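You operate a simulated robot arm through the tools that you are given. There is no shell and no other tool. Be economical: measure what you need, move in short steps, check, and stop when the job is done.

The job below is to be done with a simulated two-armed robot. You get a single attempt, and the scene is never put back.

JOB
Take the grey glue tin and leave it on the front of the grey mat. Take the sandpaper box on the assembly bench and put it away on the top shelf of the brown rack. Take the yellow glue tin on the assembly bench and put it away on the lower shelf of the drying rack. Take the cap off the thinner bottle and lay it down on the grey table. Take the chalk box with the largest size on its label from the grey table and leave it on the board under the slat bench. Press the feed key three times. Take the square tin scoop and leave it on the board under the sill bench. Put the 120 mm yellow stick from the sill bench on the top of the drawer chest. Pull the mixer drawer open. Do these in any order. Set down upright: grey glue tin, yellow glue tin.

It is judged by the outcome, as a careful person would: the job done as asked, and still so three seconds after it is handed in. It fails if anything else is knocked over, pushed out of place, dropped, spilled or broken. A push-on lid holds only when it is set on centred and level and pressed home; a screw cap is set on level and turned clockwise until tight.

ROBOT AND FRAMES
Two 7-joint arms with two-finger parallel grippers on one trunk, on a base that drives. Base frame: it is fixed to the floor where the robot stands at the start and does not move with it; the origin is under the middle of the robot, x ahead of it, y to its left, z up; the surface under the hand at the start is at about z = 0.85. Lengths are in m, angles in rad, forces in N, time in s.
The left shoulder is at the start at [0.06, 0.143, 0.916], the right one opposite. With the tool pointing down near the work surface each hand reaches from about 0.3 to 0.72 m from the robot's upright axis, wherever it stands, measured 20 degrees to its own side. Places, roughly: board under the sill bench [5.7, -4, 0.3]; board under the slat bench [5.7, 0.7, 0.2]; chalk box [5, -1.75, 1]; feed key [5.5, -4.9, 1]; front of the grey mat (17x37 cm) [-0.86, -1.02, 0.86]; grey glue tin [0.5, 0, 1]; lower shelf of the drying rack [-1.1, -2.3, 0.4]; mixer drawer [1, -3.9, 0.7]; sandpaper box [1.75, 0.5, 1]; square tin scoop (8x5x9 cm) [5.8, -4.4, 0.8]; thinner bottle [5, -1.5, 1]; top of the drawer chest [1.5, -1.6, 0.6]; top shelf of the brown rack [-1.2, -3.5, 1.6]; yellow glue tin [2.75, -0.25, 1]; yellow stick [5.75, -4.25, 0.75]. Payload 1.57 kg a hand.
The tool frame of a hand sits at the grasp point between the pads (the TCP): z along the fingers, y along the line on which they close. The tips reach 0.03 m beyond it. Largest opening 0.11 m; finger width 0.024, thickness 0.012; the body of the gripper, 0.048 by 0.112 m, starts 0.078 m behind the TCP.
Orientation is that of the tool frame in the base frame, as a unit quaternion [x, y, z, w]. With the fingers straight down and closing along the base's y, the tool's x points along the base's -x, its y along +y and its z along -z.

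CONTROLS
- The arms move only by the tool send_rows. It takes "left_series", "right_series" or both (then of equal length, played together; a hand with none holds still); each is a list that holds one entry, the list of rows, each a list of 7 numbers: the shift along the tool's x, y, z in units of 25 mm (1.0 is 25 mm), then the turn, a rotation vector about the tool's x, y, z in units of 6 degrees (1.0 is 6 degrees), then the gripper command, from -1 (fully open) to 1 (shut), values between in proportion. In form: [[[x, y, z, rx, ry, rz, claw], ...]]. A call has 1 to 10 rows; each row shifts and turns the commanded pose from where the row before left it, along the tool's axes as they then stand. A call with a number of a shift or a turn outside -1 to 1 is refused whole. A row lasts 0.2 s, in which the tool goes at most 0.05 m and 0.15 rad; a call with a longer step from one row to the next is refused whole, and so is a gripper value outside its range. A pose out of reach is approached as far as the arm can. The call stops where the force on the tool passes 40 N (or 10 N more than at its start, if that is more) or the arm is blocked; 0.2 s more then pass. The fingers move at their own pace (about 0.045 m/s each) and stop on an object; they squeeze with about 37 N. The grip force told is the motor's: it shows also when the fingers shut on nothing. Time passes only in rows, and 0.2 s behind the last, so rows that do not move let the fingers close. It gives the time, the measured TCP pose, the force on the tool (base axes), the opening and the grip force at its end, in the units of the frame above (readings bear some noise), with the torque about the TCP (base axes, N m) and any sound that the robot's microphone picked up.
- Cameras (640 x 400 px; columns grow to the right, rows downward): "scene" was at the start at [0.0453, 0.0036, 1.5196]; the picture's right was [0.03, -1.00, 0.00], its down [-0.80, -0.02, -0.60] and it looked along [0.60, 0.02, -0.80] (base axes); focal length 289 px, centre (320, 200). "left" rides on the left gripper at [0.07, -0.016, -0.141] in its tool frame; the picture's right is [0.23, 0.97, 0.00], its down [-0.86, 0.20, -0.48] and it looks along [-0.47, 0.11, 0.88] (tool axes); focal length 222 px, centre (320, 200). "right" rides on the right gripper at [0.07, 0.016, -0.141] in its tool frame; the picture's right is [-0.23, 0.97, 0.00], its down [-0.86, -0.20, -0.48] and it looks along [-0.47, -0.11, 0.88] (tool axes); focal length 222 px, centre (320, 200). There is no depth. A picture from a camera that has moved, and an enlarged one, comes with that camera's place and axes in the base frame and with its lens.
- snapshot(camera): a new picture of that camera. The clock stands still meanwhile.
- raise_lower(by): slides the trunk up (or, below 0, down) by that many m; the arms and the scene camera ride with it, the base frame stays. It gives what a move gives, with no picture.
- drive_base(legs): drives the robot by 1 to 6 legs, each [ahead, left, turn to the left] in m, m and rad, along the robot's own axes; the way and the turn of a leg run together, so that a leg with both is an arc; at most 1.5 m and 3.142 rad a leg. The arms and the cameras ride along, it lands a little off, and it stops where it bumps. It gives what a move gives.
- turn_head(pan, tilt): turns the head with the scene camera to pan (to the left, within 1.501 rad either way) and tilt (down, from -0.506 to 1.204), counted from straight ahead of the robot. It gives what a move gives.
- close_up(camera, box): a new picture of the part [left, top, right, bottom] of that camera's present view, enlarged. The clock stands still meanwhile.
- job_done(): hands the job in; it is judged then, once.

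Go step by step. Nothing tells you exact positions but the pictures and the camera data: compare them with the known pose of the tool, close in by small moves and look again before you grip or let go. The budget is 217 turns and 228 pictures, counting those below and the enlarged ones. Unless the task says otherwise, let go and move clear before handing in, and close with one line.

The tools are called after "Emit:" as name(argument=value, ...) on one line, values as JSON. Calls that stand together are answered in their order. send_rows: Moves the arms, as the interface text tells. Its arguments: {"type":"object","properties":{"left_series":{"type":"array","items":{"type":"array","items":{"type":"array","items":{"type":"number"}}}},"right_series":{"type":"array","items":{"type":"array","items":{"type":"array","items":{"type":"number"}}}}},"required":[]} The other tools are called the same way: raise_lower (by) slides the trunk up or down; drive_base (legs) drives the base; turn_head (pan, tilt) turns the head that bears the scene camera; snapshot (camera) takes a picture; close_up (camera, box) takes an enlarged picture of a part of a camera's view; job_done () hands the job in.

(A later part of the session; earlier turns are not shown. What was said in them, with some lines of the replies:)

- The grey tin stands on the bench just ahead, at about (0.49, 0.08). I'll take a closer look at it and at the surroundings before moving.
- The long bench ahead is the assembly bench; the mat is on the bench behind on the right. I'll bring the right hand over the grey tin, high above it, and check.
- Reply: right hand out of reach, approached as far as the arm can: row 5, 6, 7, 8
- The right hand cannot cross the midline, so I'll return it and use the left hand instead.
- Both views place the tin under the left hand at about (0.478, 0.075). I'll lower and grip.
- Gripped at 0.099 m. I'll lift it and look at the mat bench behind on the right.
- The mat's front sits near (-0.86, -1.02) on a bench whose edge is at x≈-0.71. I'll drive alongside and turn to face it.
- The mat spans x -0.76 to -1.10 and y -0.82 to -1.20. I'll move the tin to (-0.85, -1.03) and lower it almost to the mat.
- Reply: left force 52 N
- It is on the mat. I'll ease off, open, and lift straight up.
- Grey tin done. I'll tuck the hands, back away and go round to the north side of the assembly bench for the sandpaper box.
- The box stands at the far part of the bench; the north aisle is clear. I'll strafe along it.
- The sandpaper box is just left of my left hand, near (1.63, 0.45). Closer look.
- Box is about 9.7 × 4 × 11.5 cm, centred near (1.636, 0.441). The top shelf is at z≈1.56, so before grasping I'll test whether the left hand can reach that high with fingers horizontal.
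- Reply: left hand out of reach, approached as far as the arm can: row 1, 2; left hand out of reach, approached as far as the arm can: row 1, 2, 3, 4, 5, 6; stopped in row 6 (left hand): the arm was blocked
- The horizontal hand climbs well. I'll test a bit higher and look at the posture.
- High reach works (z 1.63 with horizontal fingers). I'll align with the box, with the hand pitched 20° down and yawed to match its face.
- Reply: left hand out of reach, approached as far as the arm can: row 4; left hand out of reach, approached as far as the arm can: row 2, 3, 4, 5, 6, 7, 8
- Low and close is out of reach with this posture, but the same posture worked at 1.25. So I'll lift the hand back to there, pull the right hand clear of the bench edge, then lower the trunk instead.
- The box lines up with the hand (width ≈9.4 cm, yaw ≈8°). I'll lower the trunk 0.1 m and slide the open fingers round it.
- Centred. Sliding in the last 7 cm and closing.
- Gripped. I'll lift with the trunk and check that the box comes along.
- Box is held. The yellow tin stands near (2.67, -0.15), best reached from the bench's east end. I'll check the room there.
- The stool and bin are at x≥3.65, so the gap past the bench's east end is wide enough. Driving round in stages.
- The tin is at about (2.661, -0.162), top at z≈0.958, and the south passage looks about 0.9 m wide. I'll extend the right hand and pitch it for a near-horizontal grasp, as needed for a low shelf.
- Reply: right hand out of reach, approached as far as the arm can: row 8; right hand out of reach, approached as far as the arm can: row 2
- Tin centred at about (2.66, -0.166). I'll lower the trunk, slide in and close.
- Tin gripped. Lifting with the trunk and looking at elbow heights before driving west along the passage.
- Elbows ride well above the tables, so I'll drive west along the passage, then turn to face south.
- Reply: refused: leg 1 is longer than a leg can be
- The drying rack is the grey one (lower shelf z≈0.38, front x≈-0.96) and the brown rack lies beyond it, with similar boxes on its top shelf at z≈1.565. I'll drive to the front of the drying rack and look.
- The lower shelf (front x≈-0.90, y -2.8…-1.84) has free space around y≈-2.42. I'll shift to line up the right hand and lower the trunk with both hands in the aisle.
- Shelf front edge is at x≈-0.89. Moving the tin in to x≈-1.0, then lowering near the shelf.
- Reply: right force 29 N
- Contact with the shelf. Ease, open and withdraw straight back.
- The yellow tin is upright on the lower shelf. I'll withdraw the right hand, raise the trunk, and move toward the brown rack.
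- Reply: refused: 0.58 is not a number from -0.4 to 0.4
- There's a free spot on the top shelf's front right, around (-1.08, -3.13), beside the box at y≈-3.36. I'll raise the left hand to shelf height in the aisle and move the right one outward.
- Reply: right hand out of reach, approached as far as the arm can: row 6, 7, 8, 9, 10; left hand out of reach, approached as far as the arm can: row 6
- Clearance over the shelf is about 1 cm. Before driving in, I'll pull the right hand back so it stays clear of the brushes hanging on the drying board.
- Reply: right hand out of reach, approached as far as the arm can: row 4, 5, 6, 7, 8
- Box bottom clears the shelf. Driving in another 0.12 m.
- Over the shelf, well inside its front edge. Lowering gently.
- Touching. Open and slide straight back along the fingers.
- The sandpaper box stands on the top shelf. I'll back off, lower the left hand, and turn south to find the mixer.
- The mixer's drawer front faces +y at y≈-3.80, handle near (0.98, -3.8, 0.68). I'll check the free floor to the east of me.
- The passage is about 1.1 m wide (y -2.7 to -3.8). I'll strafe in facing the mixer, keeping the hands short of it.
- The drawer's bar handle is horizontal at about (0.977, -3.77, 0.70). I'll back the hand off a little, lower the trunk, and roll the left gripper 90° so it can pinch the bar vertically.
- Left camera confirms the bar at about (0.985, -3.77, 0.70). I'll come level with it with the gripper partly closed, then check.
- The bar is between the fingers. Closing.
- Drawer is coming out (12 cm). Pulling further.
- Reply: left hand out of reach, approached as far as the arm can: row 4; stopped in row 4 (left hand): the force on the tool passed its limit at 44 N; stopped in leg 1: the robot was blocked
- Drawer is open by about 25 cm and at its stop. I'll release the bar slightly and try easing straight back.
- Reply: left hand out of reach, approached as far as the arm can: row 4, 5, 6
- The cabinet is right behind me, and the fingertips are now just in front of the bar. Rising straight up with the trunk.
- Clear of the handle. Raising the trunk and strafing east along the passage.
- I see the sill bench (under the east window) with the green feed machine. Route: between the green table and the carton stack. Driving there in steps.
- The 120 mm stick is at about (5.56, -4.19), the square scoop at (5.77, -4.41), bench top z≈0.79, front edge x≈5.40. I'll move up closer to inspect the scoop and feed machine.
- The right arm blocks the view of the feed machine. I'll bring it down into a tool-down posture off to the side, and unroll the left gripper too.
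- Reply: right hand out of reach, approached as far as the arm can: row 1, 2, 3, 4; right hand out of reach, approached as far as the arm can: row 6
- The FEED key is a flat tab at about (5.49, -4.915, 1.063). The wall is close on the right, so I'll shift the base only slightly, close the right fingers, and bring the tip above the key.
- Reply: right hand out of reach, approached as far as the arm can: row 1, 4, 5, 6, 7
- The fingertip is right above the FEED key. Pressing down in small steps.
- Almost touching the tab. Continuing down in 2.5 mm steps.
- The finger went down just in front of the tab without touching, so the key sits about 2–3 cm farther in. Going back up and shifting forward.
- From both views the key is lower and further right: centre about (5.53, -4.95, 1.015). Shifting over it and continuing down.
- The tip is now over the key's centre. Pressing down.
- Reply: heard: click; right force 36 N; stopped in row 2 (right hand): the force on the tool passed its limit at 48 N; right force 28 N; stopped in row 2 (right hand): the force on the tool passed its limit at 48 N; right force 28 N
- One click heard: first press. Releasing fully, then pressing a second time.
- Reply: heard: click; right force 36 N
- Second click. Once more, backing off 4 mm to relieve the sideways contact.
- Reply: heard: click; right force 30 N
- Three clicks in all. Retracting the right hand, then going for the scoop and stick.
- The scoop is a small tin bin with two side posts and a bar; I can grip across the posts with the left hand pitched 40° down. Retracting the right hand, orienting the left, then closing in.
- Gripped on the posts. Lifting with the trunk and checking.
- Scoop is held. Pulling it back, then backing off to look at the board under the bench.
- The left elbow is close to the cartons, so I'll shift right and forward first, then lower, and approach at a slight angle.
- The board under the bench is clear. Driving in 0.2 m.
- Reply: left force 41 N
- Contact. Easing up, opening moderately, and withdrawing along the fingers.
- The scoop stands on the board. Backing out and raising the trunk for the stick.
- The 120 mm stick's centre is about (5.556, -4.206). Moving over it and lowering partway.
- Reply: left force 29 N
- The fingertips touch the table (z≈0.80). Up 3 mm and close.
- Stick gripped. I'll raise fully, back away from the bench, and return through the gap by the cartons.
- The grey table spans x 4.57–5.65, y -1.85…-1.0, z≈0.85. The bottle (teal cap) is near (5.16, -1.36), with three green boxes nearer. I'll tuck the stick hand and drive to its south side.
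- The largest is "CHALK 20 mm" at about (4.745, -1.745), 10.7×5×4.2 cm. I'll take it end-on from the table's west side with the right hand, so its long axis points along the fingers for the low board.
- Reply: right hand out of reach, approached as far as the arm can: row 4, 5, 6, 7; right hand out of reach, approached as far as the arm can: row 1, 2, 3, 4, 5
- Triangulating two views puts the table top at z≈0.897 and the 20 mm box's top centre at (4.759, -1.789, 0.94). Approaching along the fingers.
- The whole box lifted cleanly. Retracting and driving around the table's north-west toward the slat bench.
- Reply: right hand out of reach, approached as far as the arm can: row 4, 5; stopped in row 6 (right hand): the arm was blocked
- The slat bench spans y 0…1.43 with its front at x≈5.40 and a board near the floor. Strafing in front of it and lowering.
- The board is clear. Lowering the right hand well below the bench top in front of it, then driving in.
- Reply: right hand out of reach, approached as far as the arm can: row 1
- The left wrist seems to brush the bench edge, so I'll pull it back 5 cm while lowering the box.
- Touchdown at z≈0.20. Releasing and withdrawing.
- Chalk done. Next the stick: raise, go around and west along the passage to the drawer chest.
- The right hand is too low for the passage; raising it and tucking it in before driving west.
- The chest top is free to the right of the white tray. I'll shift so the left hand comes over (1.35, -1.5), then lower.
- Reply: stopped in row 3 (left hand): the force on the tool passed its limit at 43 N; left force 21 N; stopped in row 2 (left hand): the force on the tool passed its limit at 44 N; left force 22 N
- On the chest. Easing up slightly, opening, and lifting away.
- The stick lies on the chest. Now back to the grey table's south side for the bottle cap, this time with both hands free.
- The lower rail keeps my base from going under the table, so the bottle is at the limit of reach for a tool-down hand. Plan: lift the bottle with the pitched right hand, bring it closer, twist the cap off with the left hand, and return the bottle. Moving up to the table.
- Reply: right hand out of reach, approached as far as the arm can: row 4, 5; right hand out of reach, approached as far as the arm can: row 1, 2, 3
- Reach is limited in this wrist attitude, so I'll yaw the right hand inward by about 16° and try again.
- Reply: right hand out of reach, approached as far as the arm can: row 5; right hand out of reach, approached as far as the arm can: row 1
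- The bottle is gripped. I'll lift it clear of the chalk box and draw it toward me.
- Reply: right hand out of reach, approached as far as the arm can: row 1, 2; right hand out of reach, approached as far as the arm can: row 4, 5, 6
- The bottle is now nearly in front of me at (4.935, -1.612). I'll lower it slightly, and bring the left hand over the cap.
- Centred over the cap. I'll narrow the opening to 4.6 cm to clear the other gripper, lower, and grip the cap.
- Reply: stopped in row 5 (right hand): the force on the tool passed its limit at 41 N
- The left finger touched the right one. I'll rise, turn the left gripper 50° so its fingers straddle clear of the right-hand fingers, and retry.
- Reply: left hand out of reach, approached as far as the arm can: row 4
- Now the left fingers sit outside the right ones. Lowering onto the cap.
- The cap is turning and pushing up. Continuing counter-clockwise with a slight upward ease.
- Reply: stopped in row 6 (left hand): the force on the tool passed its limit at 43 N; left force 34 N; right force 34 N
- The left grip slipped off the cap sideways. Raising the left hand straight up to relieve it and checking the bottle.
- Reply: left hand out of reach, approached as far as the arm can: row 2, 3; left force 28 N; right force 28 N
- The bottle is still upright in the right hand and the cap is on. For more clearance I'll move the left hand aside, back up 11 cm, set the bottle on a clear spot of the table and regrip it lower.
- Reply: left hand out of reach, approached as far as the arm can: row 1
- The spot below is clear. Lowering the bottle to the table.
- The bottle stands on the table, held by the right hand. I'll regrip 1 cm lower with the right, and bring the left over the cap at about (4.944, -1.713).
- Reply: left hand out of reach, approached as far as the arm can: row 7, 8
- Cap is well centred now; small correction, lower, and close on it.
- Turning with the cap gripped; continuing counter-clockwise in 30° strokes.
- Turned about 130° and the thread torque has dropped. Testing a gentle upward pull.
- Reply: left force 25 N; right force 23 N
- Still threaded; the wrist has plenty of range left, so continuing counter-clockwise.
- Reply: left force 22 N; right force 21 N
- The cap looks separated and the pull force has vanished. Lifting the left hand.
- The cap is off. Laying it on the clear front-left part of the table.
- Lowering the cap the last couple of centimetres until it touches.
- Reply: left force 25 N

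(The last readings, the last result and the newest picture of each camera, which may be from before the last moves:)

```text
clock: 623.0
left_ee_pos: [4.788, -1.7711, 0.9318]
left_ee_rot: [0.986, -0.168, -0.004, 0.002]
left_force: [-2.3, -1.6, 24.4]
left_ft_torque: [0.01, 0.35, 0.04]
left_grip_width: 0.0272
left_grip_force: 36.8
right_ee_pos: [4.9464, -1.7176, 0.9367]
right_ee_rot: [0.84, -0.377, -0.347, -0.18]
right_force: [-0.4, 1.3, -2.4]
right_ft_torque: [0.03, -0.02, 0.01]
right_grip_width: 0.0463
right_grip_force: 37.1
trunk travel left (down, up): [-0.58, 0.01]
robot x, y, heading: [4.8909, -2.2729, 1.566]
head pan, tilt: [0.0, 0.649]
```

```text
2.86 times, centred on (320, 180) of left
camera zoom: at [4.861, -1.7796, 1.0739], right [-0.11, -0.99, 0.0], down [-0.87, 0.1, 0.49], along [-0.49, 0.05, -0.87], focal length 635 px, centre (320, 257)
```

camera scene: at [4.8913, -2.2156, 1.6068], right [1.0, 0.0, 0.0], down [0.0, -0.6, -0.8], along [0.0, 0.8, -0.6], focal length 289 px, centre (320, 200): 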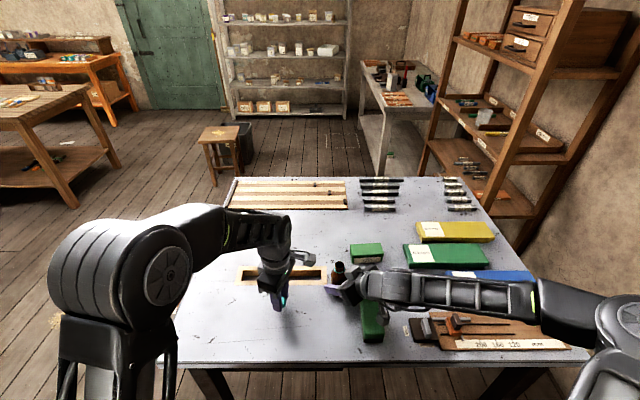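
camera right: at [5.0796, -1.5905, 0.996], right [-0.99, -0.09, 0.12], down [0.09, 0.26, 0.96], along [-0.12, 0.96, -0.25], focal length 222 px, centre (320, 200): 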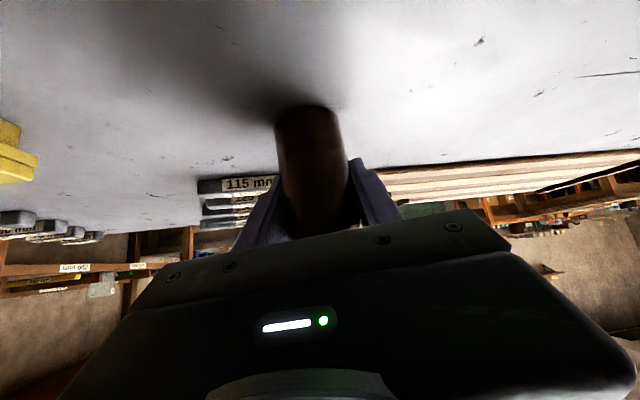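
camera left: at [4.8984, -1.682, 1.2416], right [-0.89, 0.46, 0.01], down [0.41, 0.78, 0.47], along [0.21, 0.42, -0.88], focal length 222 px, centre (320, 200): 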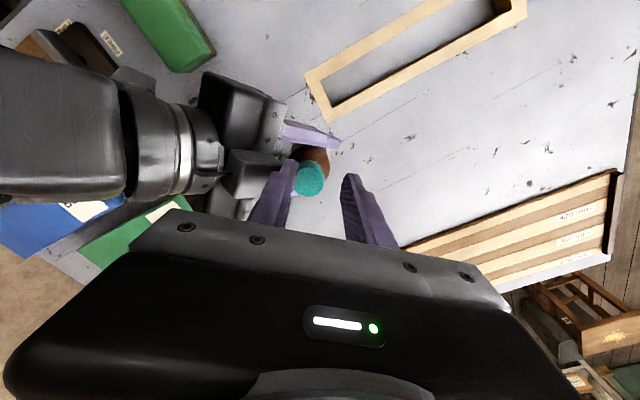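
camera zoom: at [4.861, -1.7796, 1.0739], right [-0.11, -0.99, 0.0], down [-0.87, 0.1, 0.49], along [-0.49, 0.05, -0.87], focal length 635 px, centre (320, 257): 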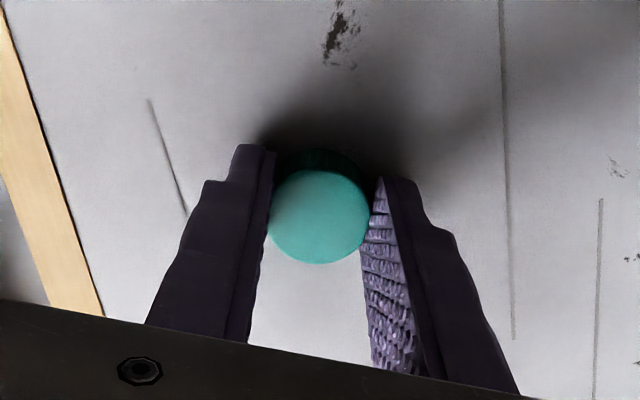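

Cap is resting on the table. Opening and lifting the left hand, and lifting the bottle to carry it back to its place.

Emit:
send_rows(left_series=[[[0, 0, -0.08, 0, 0, 0, 0.6], [0, 0, 0, 0, 0, 0, 0.2], [0, 0, 0, 0, 0, 0, 0], [0, 0, -0.6, 0, 0, 0, 0], [0, 0, -0.9, 0, 0, 0, 0], [0, 0, -0.9, 0, 0, 0, 0], [0, 0, -0.9, 0, 0, 0, 0], [0, 0, -0.9, 0, 0, 0, 0]]], right_series=[[[0, 0, 0, 0, 0, 0, 1], [0, 0, 0, 0, 0, 0, 1], [0, 0, 0, 0, 0, 0, 1], [-0.36, 0, -0.35, 0, 0, 0, 1], [-0.36, 0, -0.35, 0, 0, 0, 1], [-0.36, 0, -0.35, 0, 0, 0, 1], [-0.36, 0, -0.35, 0, 0, 0, 1], [-0.36, 0, -0.35, 0, 0, 0, 1]]])

Emit:
drive_base(legs=[[0.11, 0, 0]])

Emit:
snapshot(camera="scene")

```text
clock: 624.9
left_ee_pos: [4.7895, -1.7706, 1.037]
left_ee_rot: [0.986, -0.168, -0.006, 0.004]
left_force: [0.3, -0.1, -0.3]
left_ft_torque: [0.01, 0.02, 0.01]
left_grip_width: 0.0549
left_grip_force: 0.0
right_ee_pos: [4.9425, -1.718, 0.998]
right_ee_rot: [0.839, -0.377, -0.347, -0.181]
right_force: [-0.5, 0.5, -1.4]
right_ft_torque: [0.03, 0.03, 0.01]
right_grip_width: 0.0461
right_grip_force: 37.1
trunk travel left (down, up): [-0.58, 0.01]
robot x, y, heading: [4.8906, -2.2735, 1.568]
head pan, tilt: [0.0, 0.649]
```

```text
clock: 626.0
left_ee_pos: [4.7897, -1.6586, 1.0363]
left_ee_rot: [0.986, -0.168, -0.005, 0.005]
left_force: [-0.2, 0.2, 0.5]
left_ft_torque: [0.0, -0.05, -0.01]
left_grip_width: 0.055
left_grip_force: 0.1
right_ee_pos: [4.9442, -1.6054, 0.9966]
right_ee_rot: [0.84, -0.378, -0.346, -0.18]
right_force: [0.0, 1.0, -2.3]
right_ft_torque: [-0.02, 0.02, 0.03]
right_grip_width: 0.0461
right_grip_force: 37.4
trunk travel left (down, up): [-0.58, 0.01]
robot x, y, heading: [4.8903, -2.1642, 1.562]
head pan, tilt: [0.0, 0.649]
```

```text
20 pictures are left
camera scene: at [4.8917, -2.1038, 1.6067], right [1.0, 0.0, 0.0], down [0.0, -0.61, -0.8], along [0.0, 0.8, -0.61], focal length 289 px, centre (320, 200)
```

scene: 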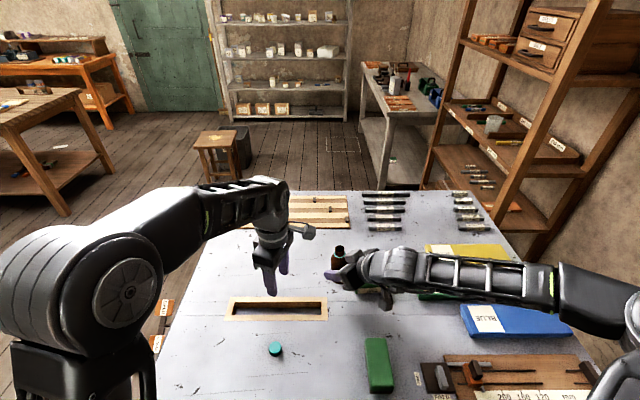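

The cap lies on the table. Carrying the bottle back: sideways, yaw back, then forward.

Emit:
send_rows(right_series=[[[0.33, -0.71, -0.52, 0, 0, 0, 1], [0.33, -0.71, -0.52, 0, 0, 0, 1], [0.33, -0.71, -0.52, 0, 0, 0, 1], [0.33, -0.71, -0.52, 0, 0, 0, 1], [0.33, -0.71, -0.52, 0, 0, 0, 1], [0, 0, 0, 0.8, 0.05, 0.78, 1], [0, 0, 0, 0.8, 0.05, 0.78, 1], [0, 0, 0, 0.8, 0.05, 0.78, 1], [0, 0, 0, 0.8, 0.05, 0.78, 1]]])

Emit:
send_rows(right_series=[[[-0.6, -0.2, 0.75, 0, 0, 0, 1], [-0.6, -0.2, 0.75, 0, 0, 0, 1], [-0.6, -0.2, 0.75, 0, 0, 0, 1], [-0.6, -0.2, 0.75, 0, 0, 0, 1]]])

Emit:
snapshot(camera="scene")

```text
clock: 628.0
left_ee_pos: [4.7892, -1.6613, 1.0384]
left_ee_rot: [0.986, -0.169, -0.005, 0.005]
left_force: [-0.5, 0.2, 0.1]
left_ft_torque: [-0.03, 0.0, 0.02]
left_grip_width: 0.0551
left_grip_force: 0.1
right_ee_pos: [5.0472, -1.6072, 1.0158]
right_ee_rot: [0.729, -0.563, -0.295, -0.256]
right_force: [0.9, 0.0, -1.8]
right_ft_torque: [0.0, -0.02, -0.03]
right_grip_width: 0.0459
right_grip_force: 36.9
right hand out of reach, approached as far as the arm can: row 5
trunk travel left (down, up): [-0.58, 0.01]
robot x, y, heading: [4.8892, -2.1637, 1.572]
head pan, tilt: [0.0, 0.649]
```

```text
clock: 629.0
left_ee_pos: [4.7912, -1.6597, 1.0364]
left_ee_rot: [0.986, -0.168, -0.006, 0.006]
left_force: [0.7, 0.6, 0.1]
left_ft_torque: [-0.04, -0.01, 0.0]
left_grip_width: 0.0551
left_grip_force: 0.1
right_ee_pos: [5.0468, -1.5093, 1.0064]
right_ee_rot: [0.73, -0.563, -0.294, -0.254]
right_force: [0.2, 0.3, -2.2]
right_ft_torque: [-0.03, 0.0, -0.01]
right_grip_width: 0.046
right_grip_force: 37.2
trunk travel left (down, up): [-0.58, 0.01]
robot x, y, heading: [4.891, -2.1651, 1.566]
head pan, tilt: [0.0, 0.649]
```

```text
19 pictures are left
camera scene: at [4.8923, -2.1049, 1.6067], right [1.0, 0.0, 0.0], down [0.0, -0.61, -0.8], along [0.0, 0.8, -0.61], focal length 289 px, centre (320, 200)
```

scene: 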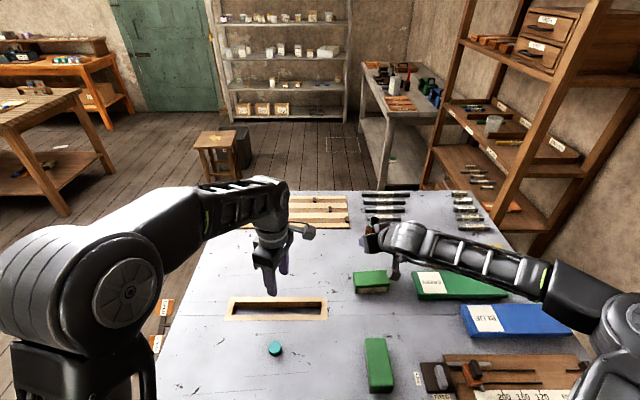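

Emit:
send_rows(right_series=[[[-0.44, -0.68, 0.49, 0, 0, 0, 1], [-0.44, -0.68, 0.49, 0, 0, 0, 1], [-0.44, -0.68, 0.49, 0, 0, 0, 1], [0.57, 0, 0.56, 0, 0, 0, 1], [0.57, 0, 0.56, 0, 0, 0, 1]]])

Emit:
close_up(camera="scene", box=[310, 190, 470, 310])

```text
clock: 630.2
left_ee_pos: [4.79, -1.6608, 1.0366]
left_ee_rot: [0.986, -0.169, -0.006, 0.005]
left_force: [0.4, 0.2, -0.7]
left_ft_torque: [0.01, 0.0, 0.02]
left_grip_width: 0.0551
left_grip_force: 0.1
right_ee_pos: [5.0848, -1.4494, 0.9678]
right_ee_rot: [0.73, -0.562, -0.296, -0.254]
right_force: [0.4, -0.4, -2.6]
right_ft_torque: [0.01, 0.05, 0.03]
right_grip_width: 0.0463
right_grip_force: 36.9
trunk travel left (down, up): [-0.58, 0.01]
robot x, y, heading: [4.8877, -2.1651, 1.568]
head pan, tilt: [0.0, 0.649]
```

```text
3.33 times, centred on (390, 250) of scene
camera zoom: at [4.892, -2.1054, 1.6067], right [1.0, 0.0, 0.0], down [0.0, -0.6, -0.8], along [0.0, 0.8, -0.61], focal length 962 px, centre (87, 33)
```

zoom: 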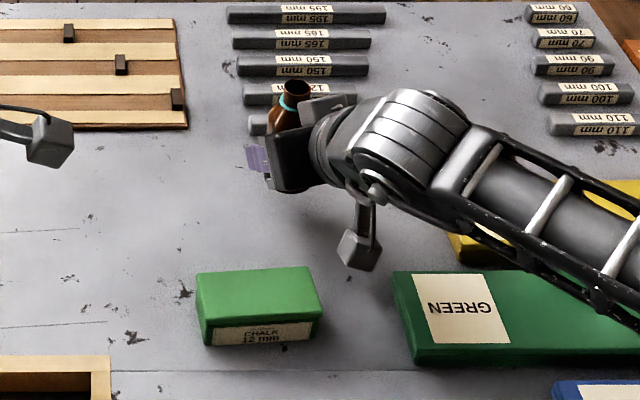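

Emit:
send_rows(right_series=[[[0.5, 0, 0.49, 0, 0, 0, 1], [0.3, 0, 0.3, 0, 0, 0, 1], [0.12, 0, 0.12, 0, 0, 0, 1], [0.12, 0, 0.12, 0, 0, 0, 1], [0, 0, 0, 0, 0, 0, 1]]])

Emit:
send_rows(right_series=[[[0.1, 0, 0.1, 0, 0, 0, 1], [0.1, 0, 0.1, 0, 0, 0, 1], [0, 0, 0, 0, 0, 0, 1]]])

```text
clock: 631.4
left_ee_pos: [4.789, -1.6623, 1.0385]
left_ee_rot: [0.986, -0.169, -0.006, 0.005]
left_force: [0.1, 0.3, -0.3]
left_ft_torque: [-0.01, 0.0, 0.02]
left_grip_width: 0.0549
left_grip_force: 0.1
right_ee_pos: [5.0852, -1.4492, 0.9356]
right_ee_rot: [0.729, -0.56, -0.298, -0.257]
right_force: [2.0, 1.8, 18.1]
right_ft_torque: [0.24, 0.33, -0.06]
right_grip_width: 0.0461
right_grip_force: 37.3
trunk travel left (down, up): [-0.58, 0.01]
robot x, y, heading: [4.8903, -2.1642, 1.568]
head pan, tilt: [0.0, 0.649]
```

```text
clock: 632.2
left_ee_pos: [4.7895, -1.6637, 1.039]
left_ee_rot: [0.986, -0.169, -0.004, 0.003]
left_force: [0.3, -0.5, -0.8]
left_ft_torque: [0.0, 0.01, 0.0]
left_grip_width: 0.0553
left_grip_force: 0.1
right_ee_pos: [5.0854, -1.4499, 0.9301]
right_ee_rot: [0.728, -0.56, -0.299, -0.257]
right_force: [5.0, -1.9, 36.4]
right_ft_torque: [-0.01, 0.73, 0.11]
right_grip_width: 0.0461
right_grip_force: 36.7
trunk travel left (down, up): [-0.58, 0.01]
robot x, y, heading: [4.8933, -2.1667, 1.567]
head pan, tilt: [0.0, 0.649]
```

Bottle is down. Easing off, opening, and withdrawing.

Emit:
send_rows(right_series=[[[-0.12, 0, -0.12, 0, 0, 0, 1], [0, 0, 0, 0, 0, 0, 0.1], [0, 0, 0, 0, 0, 0, -0.2], [0, 0, 0, 0, 0, 0, -0.4], [0, 0, 0, 0, 0, 0, -0.4], [0, 0, -0.5, 0, 0, 0, -0.4], [0, 0, -0.9, 0, 0, 0, -0.4], [0, 0, -0.9, 0, 0, 0, -0.4], [0, 0, -0.9, 0, 0, 0, -0.4]]])

Emit:
drive_base(legs=[[-0.3, 0, 0]])

Emit:
snapshot(camera="scene")

Emit:
close_up(camera="scene", box=[220, 170, 460, 350])

```text
clock: 634.2
left_ee_pos: [4.7903, -1.6609, 1.0379]
left_ee_rot: [0.986, -0.169, -0.005, 0.005]
left_force: [0.5, 0.0, -0.2]
left_ft_torque: [0.02, 0.02, 0.01]
left_grip_width: 0.0549
left_grip_force: 0.0
right_ee_pos: [5.098, -1.504, 0.9845]
right_ee_rot: [0.729, -0.562, -0.295, -0.255]
right_force: [0.5, 0.0, -0.4]
right_ft_torque: [-0.01, 0.0, 0.02]
right_grip_width: 0.077
right_grip_force: 0.0
trunk travel left (down, up): [-0.58, 0.01]
robot x, y, heading: [4.8887, -2.1619, 1.571]
head pan, tilt: [0.0, 0.649]
```

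```text
clock: 636.3
left_ee_pos: [4.7895, -1.9623, 1.0378]
left_ee_rot: [0.985, -0.17, -0.005, 0.005]
left_force: [-1.4, -0.2, 0.2]
left_ft_torque: [-0.04, 0.02, 0.0]
left_grip_width: 0.0551
left_grip_force: 0.1
right_ee_pos: [5.0973, -1.806, 0.9831]
right_ee_rot: [0.729, -0.562, -0.295, -0.255]
right_force: [0.3, -1.4, 0.3]
right_ft_torque: [0.0, 0.02, 0.02]
right_grip_width: 0.077
right_grip_force: 0.1
trunk travel left (down, up): [-0.58, 0.01]
robot x, y, heading: [4.889, -2.4658, 1.569]
head pan, tilt: [0.0, 0.649]
```

```text
17 pictures are left
camera scene: at [4.8905, -2.4079, 1.6068], right [1.0, -0.01, 0.0], down [0.0, -0.6, -0.8], along [0.0, 0.8, -0.6], focal length 289 px, centre (320, 200)
```

scene: 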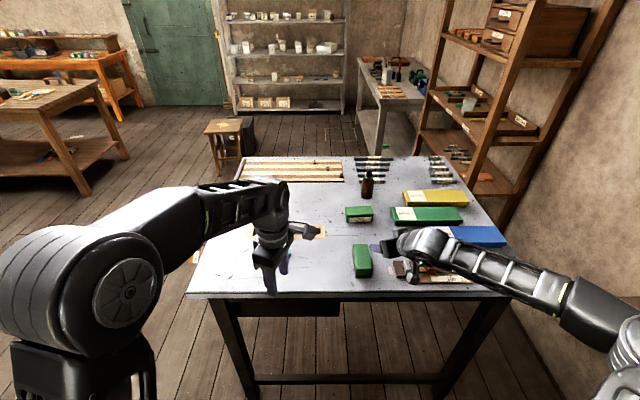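

```text
2.22 times, centred on (340, 260) of scene
camera zoom: at [4.8905, -2.4079, 1.6068], right [1.0, -0.01, 0.0], down [0.0, -0.6, -0.8], along [0.0, 0.8, -0.6], focal length 642 px, centre (276, 67)
```

zoom: 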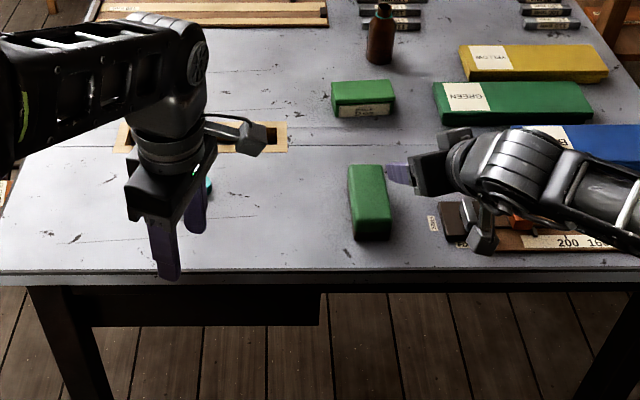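

Bottle stands uncapped with everything around it in place. One more step back and a check of the cap.

Emit:
drive_base(legs=[[-0.2, 0, 0]])

Emit:
snapshot(camera="scene")

```text
clock: 637.7
left_ee_pos: [4.7888, -2.0995, 1.0313]
left_ee_rot: [0.986, -0.168, -0.004, 0.01]
left_force: [0.5, 0.3, -0.1]
left_ft_torque: [-0.02, 0.01, 0.03]
left_grip_width: 0.0554
left_grip_force: 0.0
right_ee_pos: [5.0952, -1.9441, 0.9756]
right_ee_rot: [0.731, -0.564, -0.292, -0.251]
right_force: [0.4, 0.4, 0.3]
right_ft_torque: [0.0, 0.02, 0.03]
right_grip_width: 0.0769
right_grip_force: 0.1
trunk travel left (down, up): [-0.58, 0.01]
robot x, y, heading: [4.8924, -2.6121, 1.564]
head pan, tilt: [0.0, 0.649]
stopped in leg 1: the robot was blocked; the commanded pose is now the measured one
```

```text
15 pictures are left
camera scene: at [4.889, -2.538, 1.6066], right [1.0, 0.0, 0.0], down [0.0, -0.61, -0.79], along [0.0, 0.79, -0.61], focal length 289 px, centre (320, 200)
```

scene: 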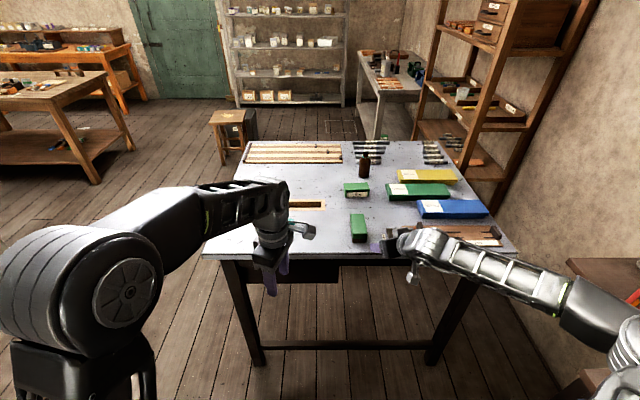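

I bumped something behind; easing forward again and checking what it was.

Emit:
drive_base(legs=[[0.06, 0, 0]])

Emit:
turn_head(pan=-1.5, tilt=0.7)

Emit:
snapshot(camera="scene")

Emit:
turn_head(pan=1.5, tilt=0.8)

Emit:
snapshot(camera="scene")

```text
clock: 638.7
left_ee_pos: [4.7882, -2.0498, 1.0362]
left_ee_rot: [0.986, -0.169, -0.006, 0.006]
left_force: [-0.3, 0.9, -0.1]
left_ft_torque: [-0.06, -0.01, -0.01]
left_grip_width: 0.0549
left_grip_force: 0.0
right_ee_pos: [5.0963, -1.894, 0.9825]
right_ee_rot: [0.729, -0.563, -0.295, -0.254]
right_force: [-0.1, 1.8, 0.3]
right_ft_torque: [-0.01, 0.0, -0.01]
right_grip_width: 0.0768
right_grip_force: 0.0
trunk travel left (down, up): [-0.58, 0.01]
robot x, y, heading: [4.8872, -2.5566, 1.565]
head pan, tilt: [0.0, 0.649]
```

```text
clock: 640.3
left_ee_pos: [4.7883, -2.0529, 1.0389]
left_ee_rot: [0.986, -0.169, -0.006, 0.004]
left_force: [0.7, -0.8, -0.4]
left_ft_torque: [0.01, 0.0, 0.03]
left_grip_width: 0.0548
left_grip_force: 0.0
right_ee_pos: [5.0953, -1.8949, 0.9841]
right_ee_rot: [0.729, -0.562, -0.295, -0.255]
right_force: [0.6, 0.0, 0.3]
right_ft_torque: [0.01, -0.03, 0.03]
right_grip_width: 0.0769
right_grip_force: 0.2
trunk travel left (down, up): [-0.58, 0.01]
robot x, y, heading: [4.8874, -2.5578, 1.564]
head pan, tilt: [-1.499, 0.7]
```

```text
14 pictures are left
camera scene: at [4.974, -2.5784, 1.6024], right [0.07, -1.0, 0.0], down [-0.64, -0.04, -0.76], along [0.76, 0.05, -0.64], focal length 289 px, centre (320, 200)
```

scene: 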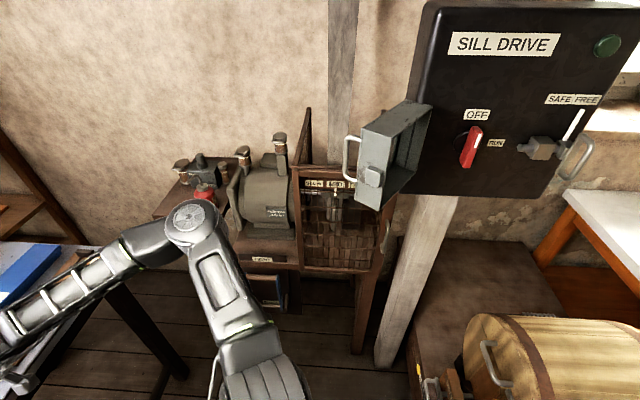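

```text
clock: 642.9
left_ee_pos: [4.7882, -2.0517, 1.0369]
left_ee_rot: [0.985, -0.17, -0.006, 0.004]
left_force: [0.2, 0.4, 0.2]
left_ft_torque: [0.04, 0.02, -0.02]
left_grip_width: 0.0553
left_grip_force: 0.1
right_ee_pos: [5.0974, -1.8959, 0.9832]
right_ee_rot: [0.729, -0.562, -0.295, -0.254]
right_force: [-0.7, -0.9, 0.0]
right_ft_torque: [0.01, 0.01, 0.0]
right_grip_width: 0.0771
right_grip_force: 0.1
trunk travel left (down, up): [-0.58, 0.01]
robot x, y, heading: [4.8857, -2.5554, 1.568]
head pan, tilt: [1.499, 0.799]
```

```text
13 pictures are left
camera scene: at [4.8088, -2.5781, 1.5942], right [0.08, 1.0, 0.0], down [0.71, -0.05, -0.7], along [-0.7, 0.05, -0.72], focal length 289 px, centre (320, 200)
```

scene: 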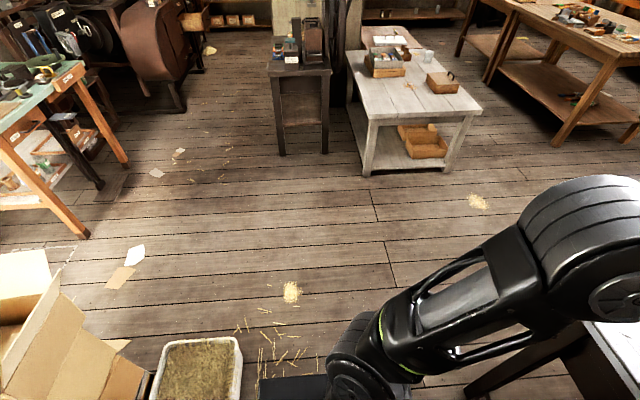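

The straw tub and another bin stand behind me; I may have nudged one. I'll raise the right hand a bit, move forward and left, and look at them.

Emit:
send_rows(right_series=[[[-0.72, 0, -0.7, 0, 0, 0, -0.4], [-0.72, 0, -0.7, 0, 0, 0, -0.4], [0.4, 0, -0.6, 0, 0, 0, -0.4], [0.4, 0, -0.6, 0, 0, 0, -0.4]]])

Emit:
drive_base(legs=[[0.1, 0, 0], [0, 0.75, 0]])

Emit:
turn_head(pan=-1.5, tilt=0.75)

Emit:
snapshot(camera="scene")

```text
clock: 643.9
left_ee_pos: [4.7887, -2.0515, 1.0378]
left_ee_rot: [0.986, -0.169, -0.006, 0.005]
left_force: [0.3, 0.5, -0.5]
left_ft_torque: [0.01, -0.01, 0.01]
left_grip_width: 0.0549
left_grip_force: 0.1
right_ee_pos: [5.1028, -1.9311, 1.0405]
right_ee_rot: [0.729, -0.563, -0.295, -0.254]
right_force: [-0.4, 0.7, -0.8]
right_ft_torque: [-0.03, 0.0, 0.01]
right_grip_width: 0.0772
right_grip_force: 0.1
trunk travel left (down, up): [-0.58, 0.01]
robot x, y, heading: [4.8849, -2.5548, 1.565]
head pan, tilt: [1.499, 0.799]
```

```text
clock: 648.7
left_ee_pos: [4.0405, -1.95, 1.037]
left_ee_rot: [0.986, -0.168, -0.005, 0.005]
left_force: [-0.4, 0.5, -0.7]
left_ft_torque: [-0.04, 0.01, 0.02]
left_grip_width: 0.0547
left_grip_force: 0.1
right_ee_pos: [4.3528, -1.8293, 1.0397]
right_ee_rot: [0.729, -0.563, -0.295, -0.255]
right_force: [-0.1, -0.2, 0.4]
right_ft_torque: [0.02, 0.0, -0.03]
right_grip_width: 0.077
right_grip_force: 0.1
trunk travel left (down, up): [-0.58, 0.01]
robot x, y, heading: [4.1387, -2.4554, 1.566]
head pan, tilt: [1.499, 0.799]
```

```text
clock: 651.3
left_ee_pos: [4.039, -1.9502, 1.0371]
left_ee_rot: [0.986, -0.169, -0.005, 0.005]
left_force: [0.2, -0.6, 0.4]
left_ft_torque: [0.04, -0.05, -0.02]
left_grip_width: 0.0547
left_grip_force: 0.1
right_ee_pos: [4.3527, -1.83, 1.04]
right_ee_rot: [0.728, -0.563, -0.295, -0.256]
right_force: [0.6, -0.5, 0.1]
right_ft_torque: [0.01, 0.02, 0.03]
right_grip_width: 0.077
right_grip_force: 0.0
trunk travel left (down, up): [-0.58, 0.01]
robot x, y, heading: [4.1417, -2.4526, 1.569]
head pan, tilt: [-1.499, 0.75]
```

```text
12 pictures are left
camera scene: at [4.2242, -2.476, 1.5982], right [0.07, -1.0, 0.0], down [-0.68, -0.05, -0.73], along [0.73, 0.05, -0.68], focal length 289 px, centre (320, 200)
```

scene: 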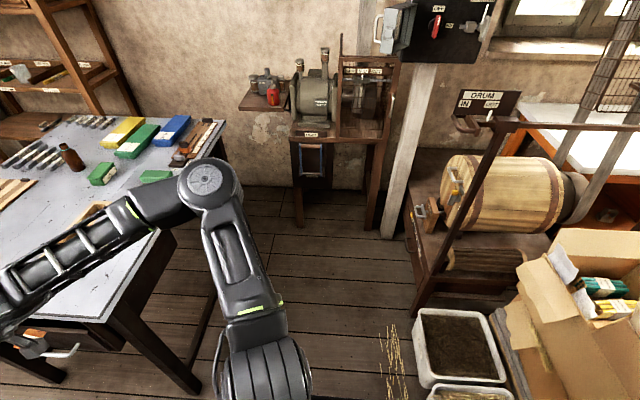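

The tubs are still side by side, and the drum frame is fixed. Nothing looks displaced, both hands are empty and clear, and every task has been carried out, so I'm handing in.

Emit:
job_done()

```text
The job is handed in.
```

All nine tasks are carried out and the job is handed in. I did set the thinner bottle back about 3 cm from where it started. I also backed into something behind me near the tubs and drum frame; I checked afterwards and saw nothing moved.
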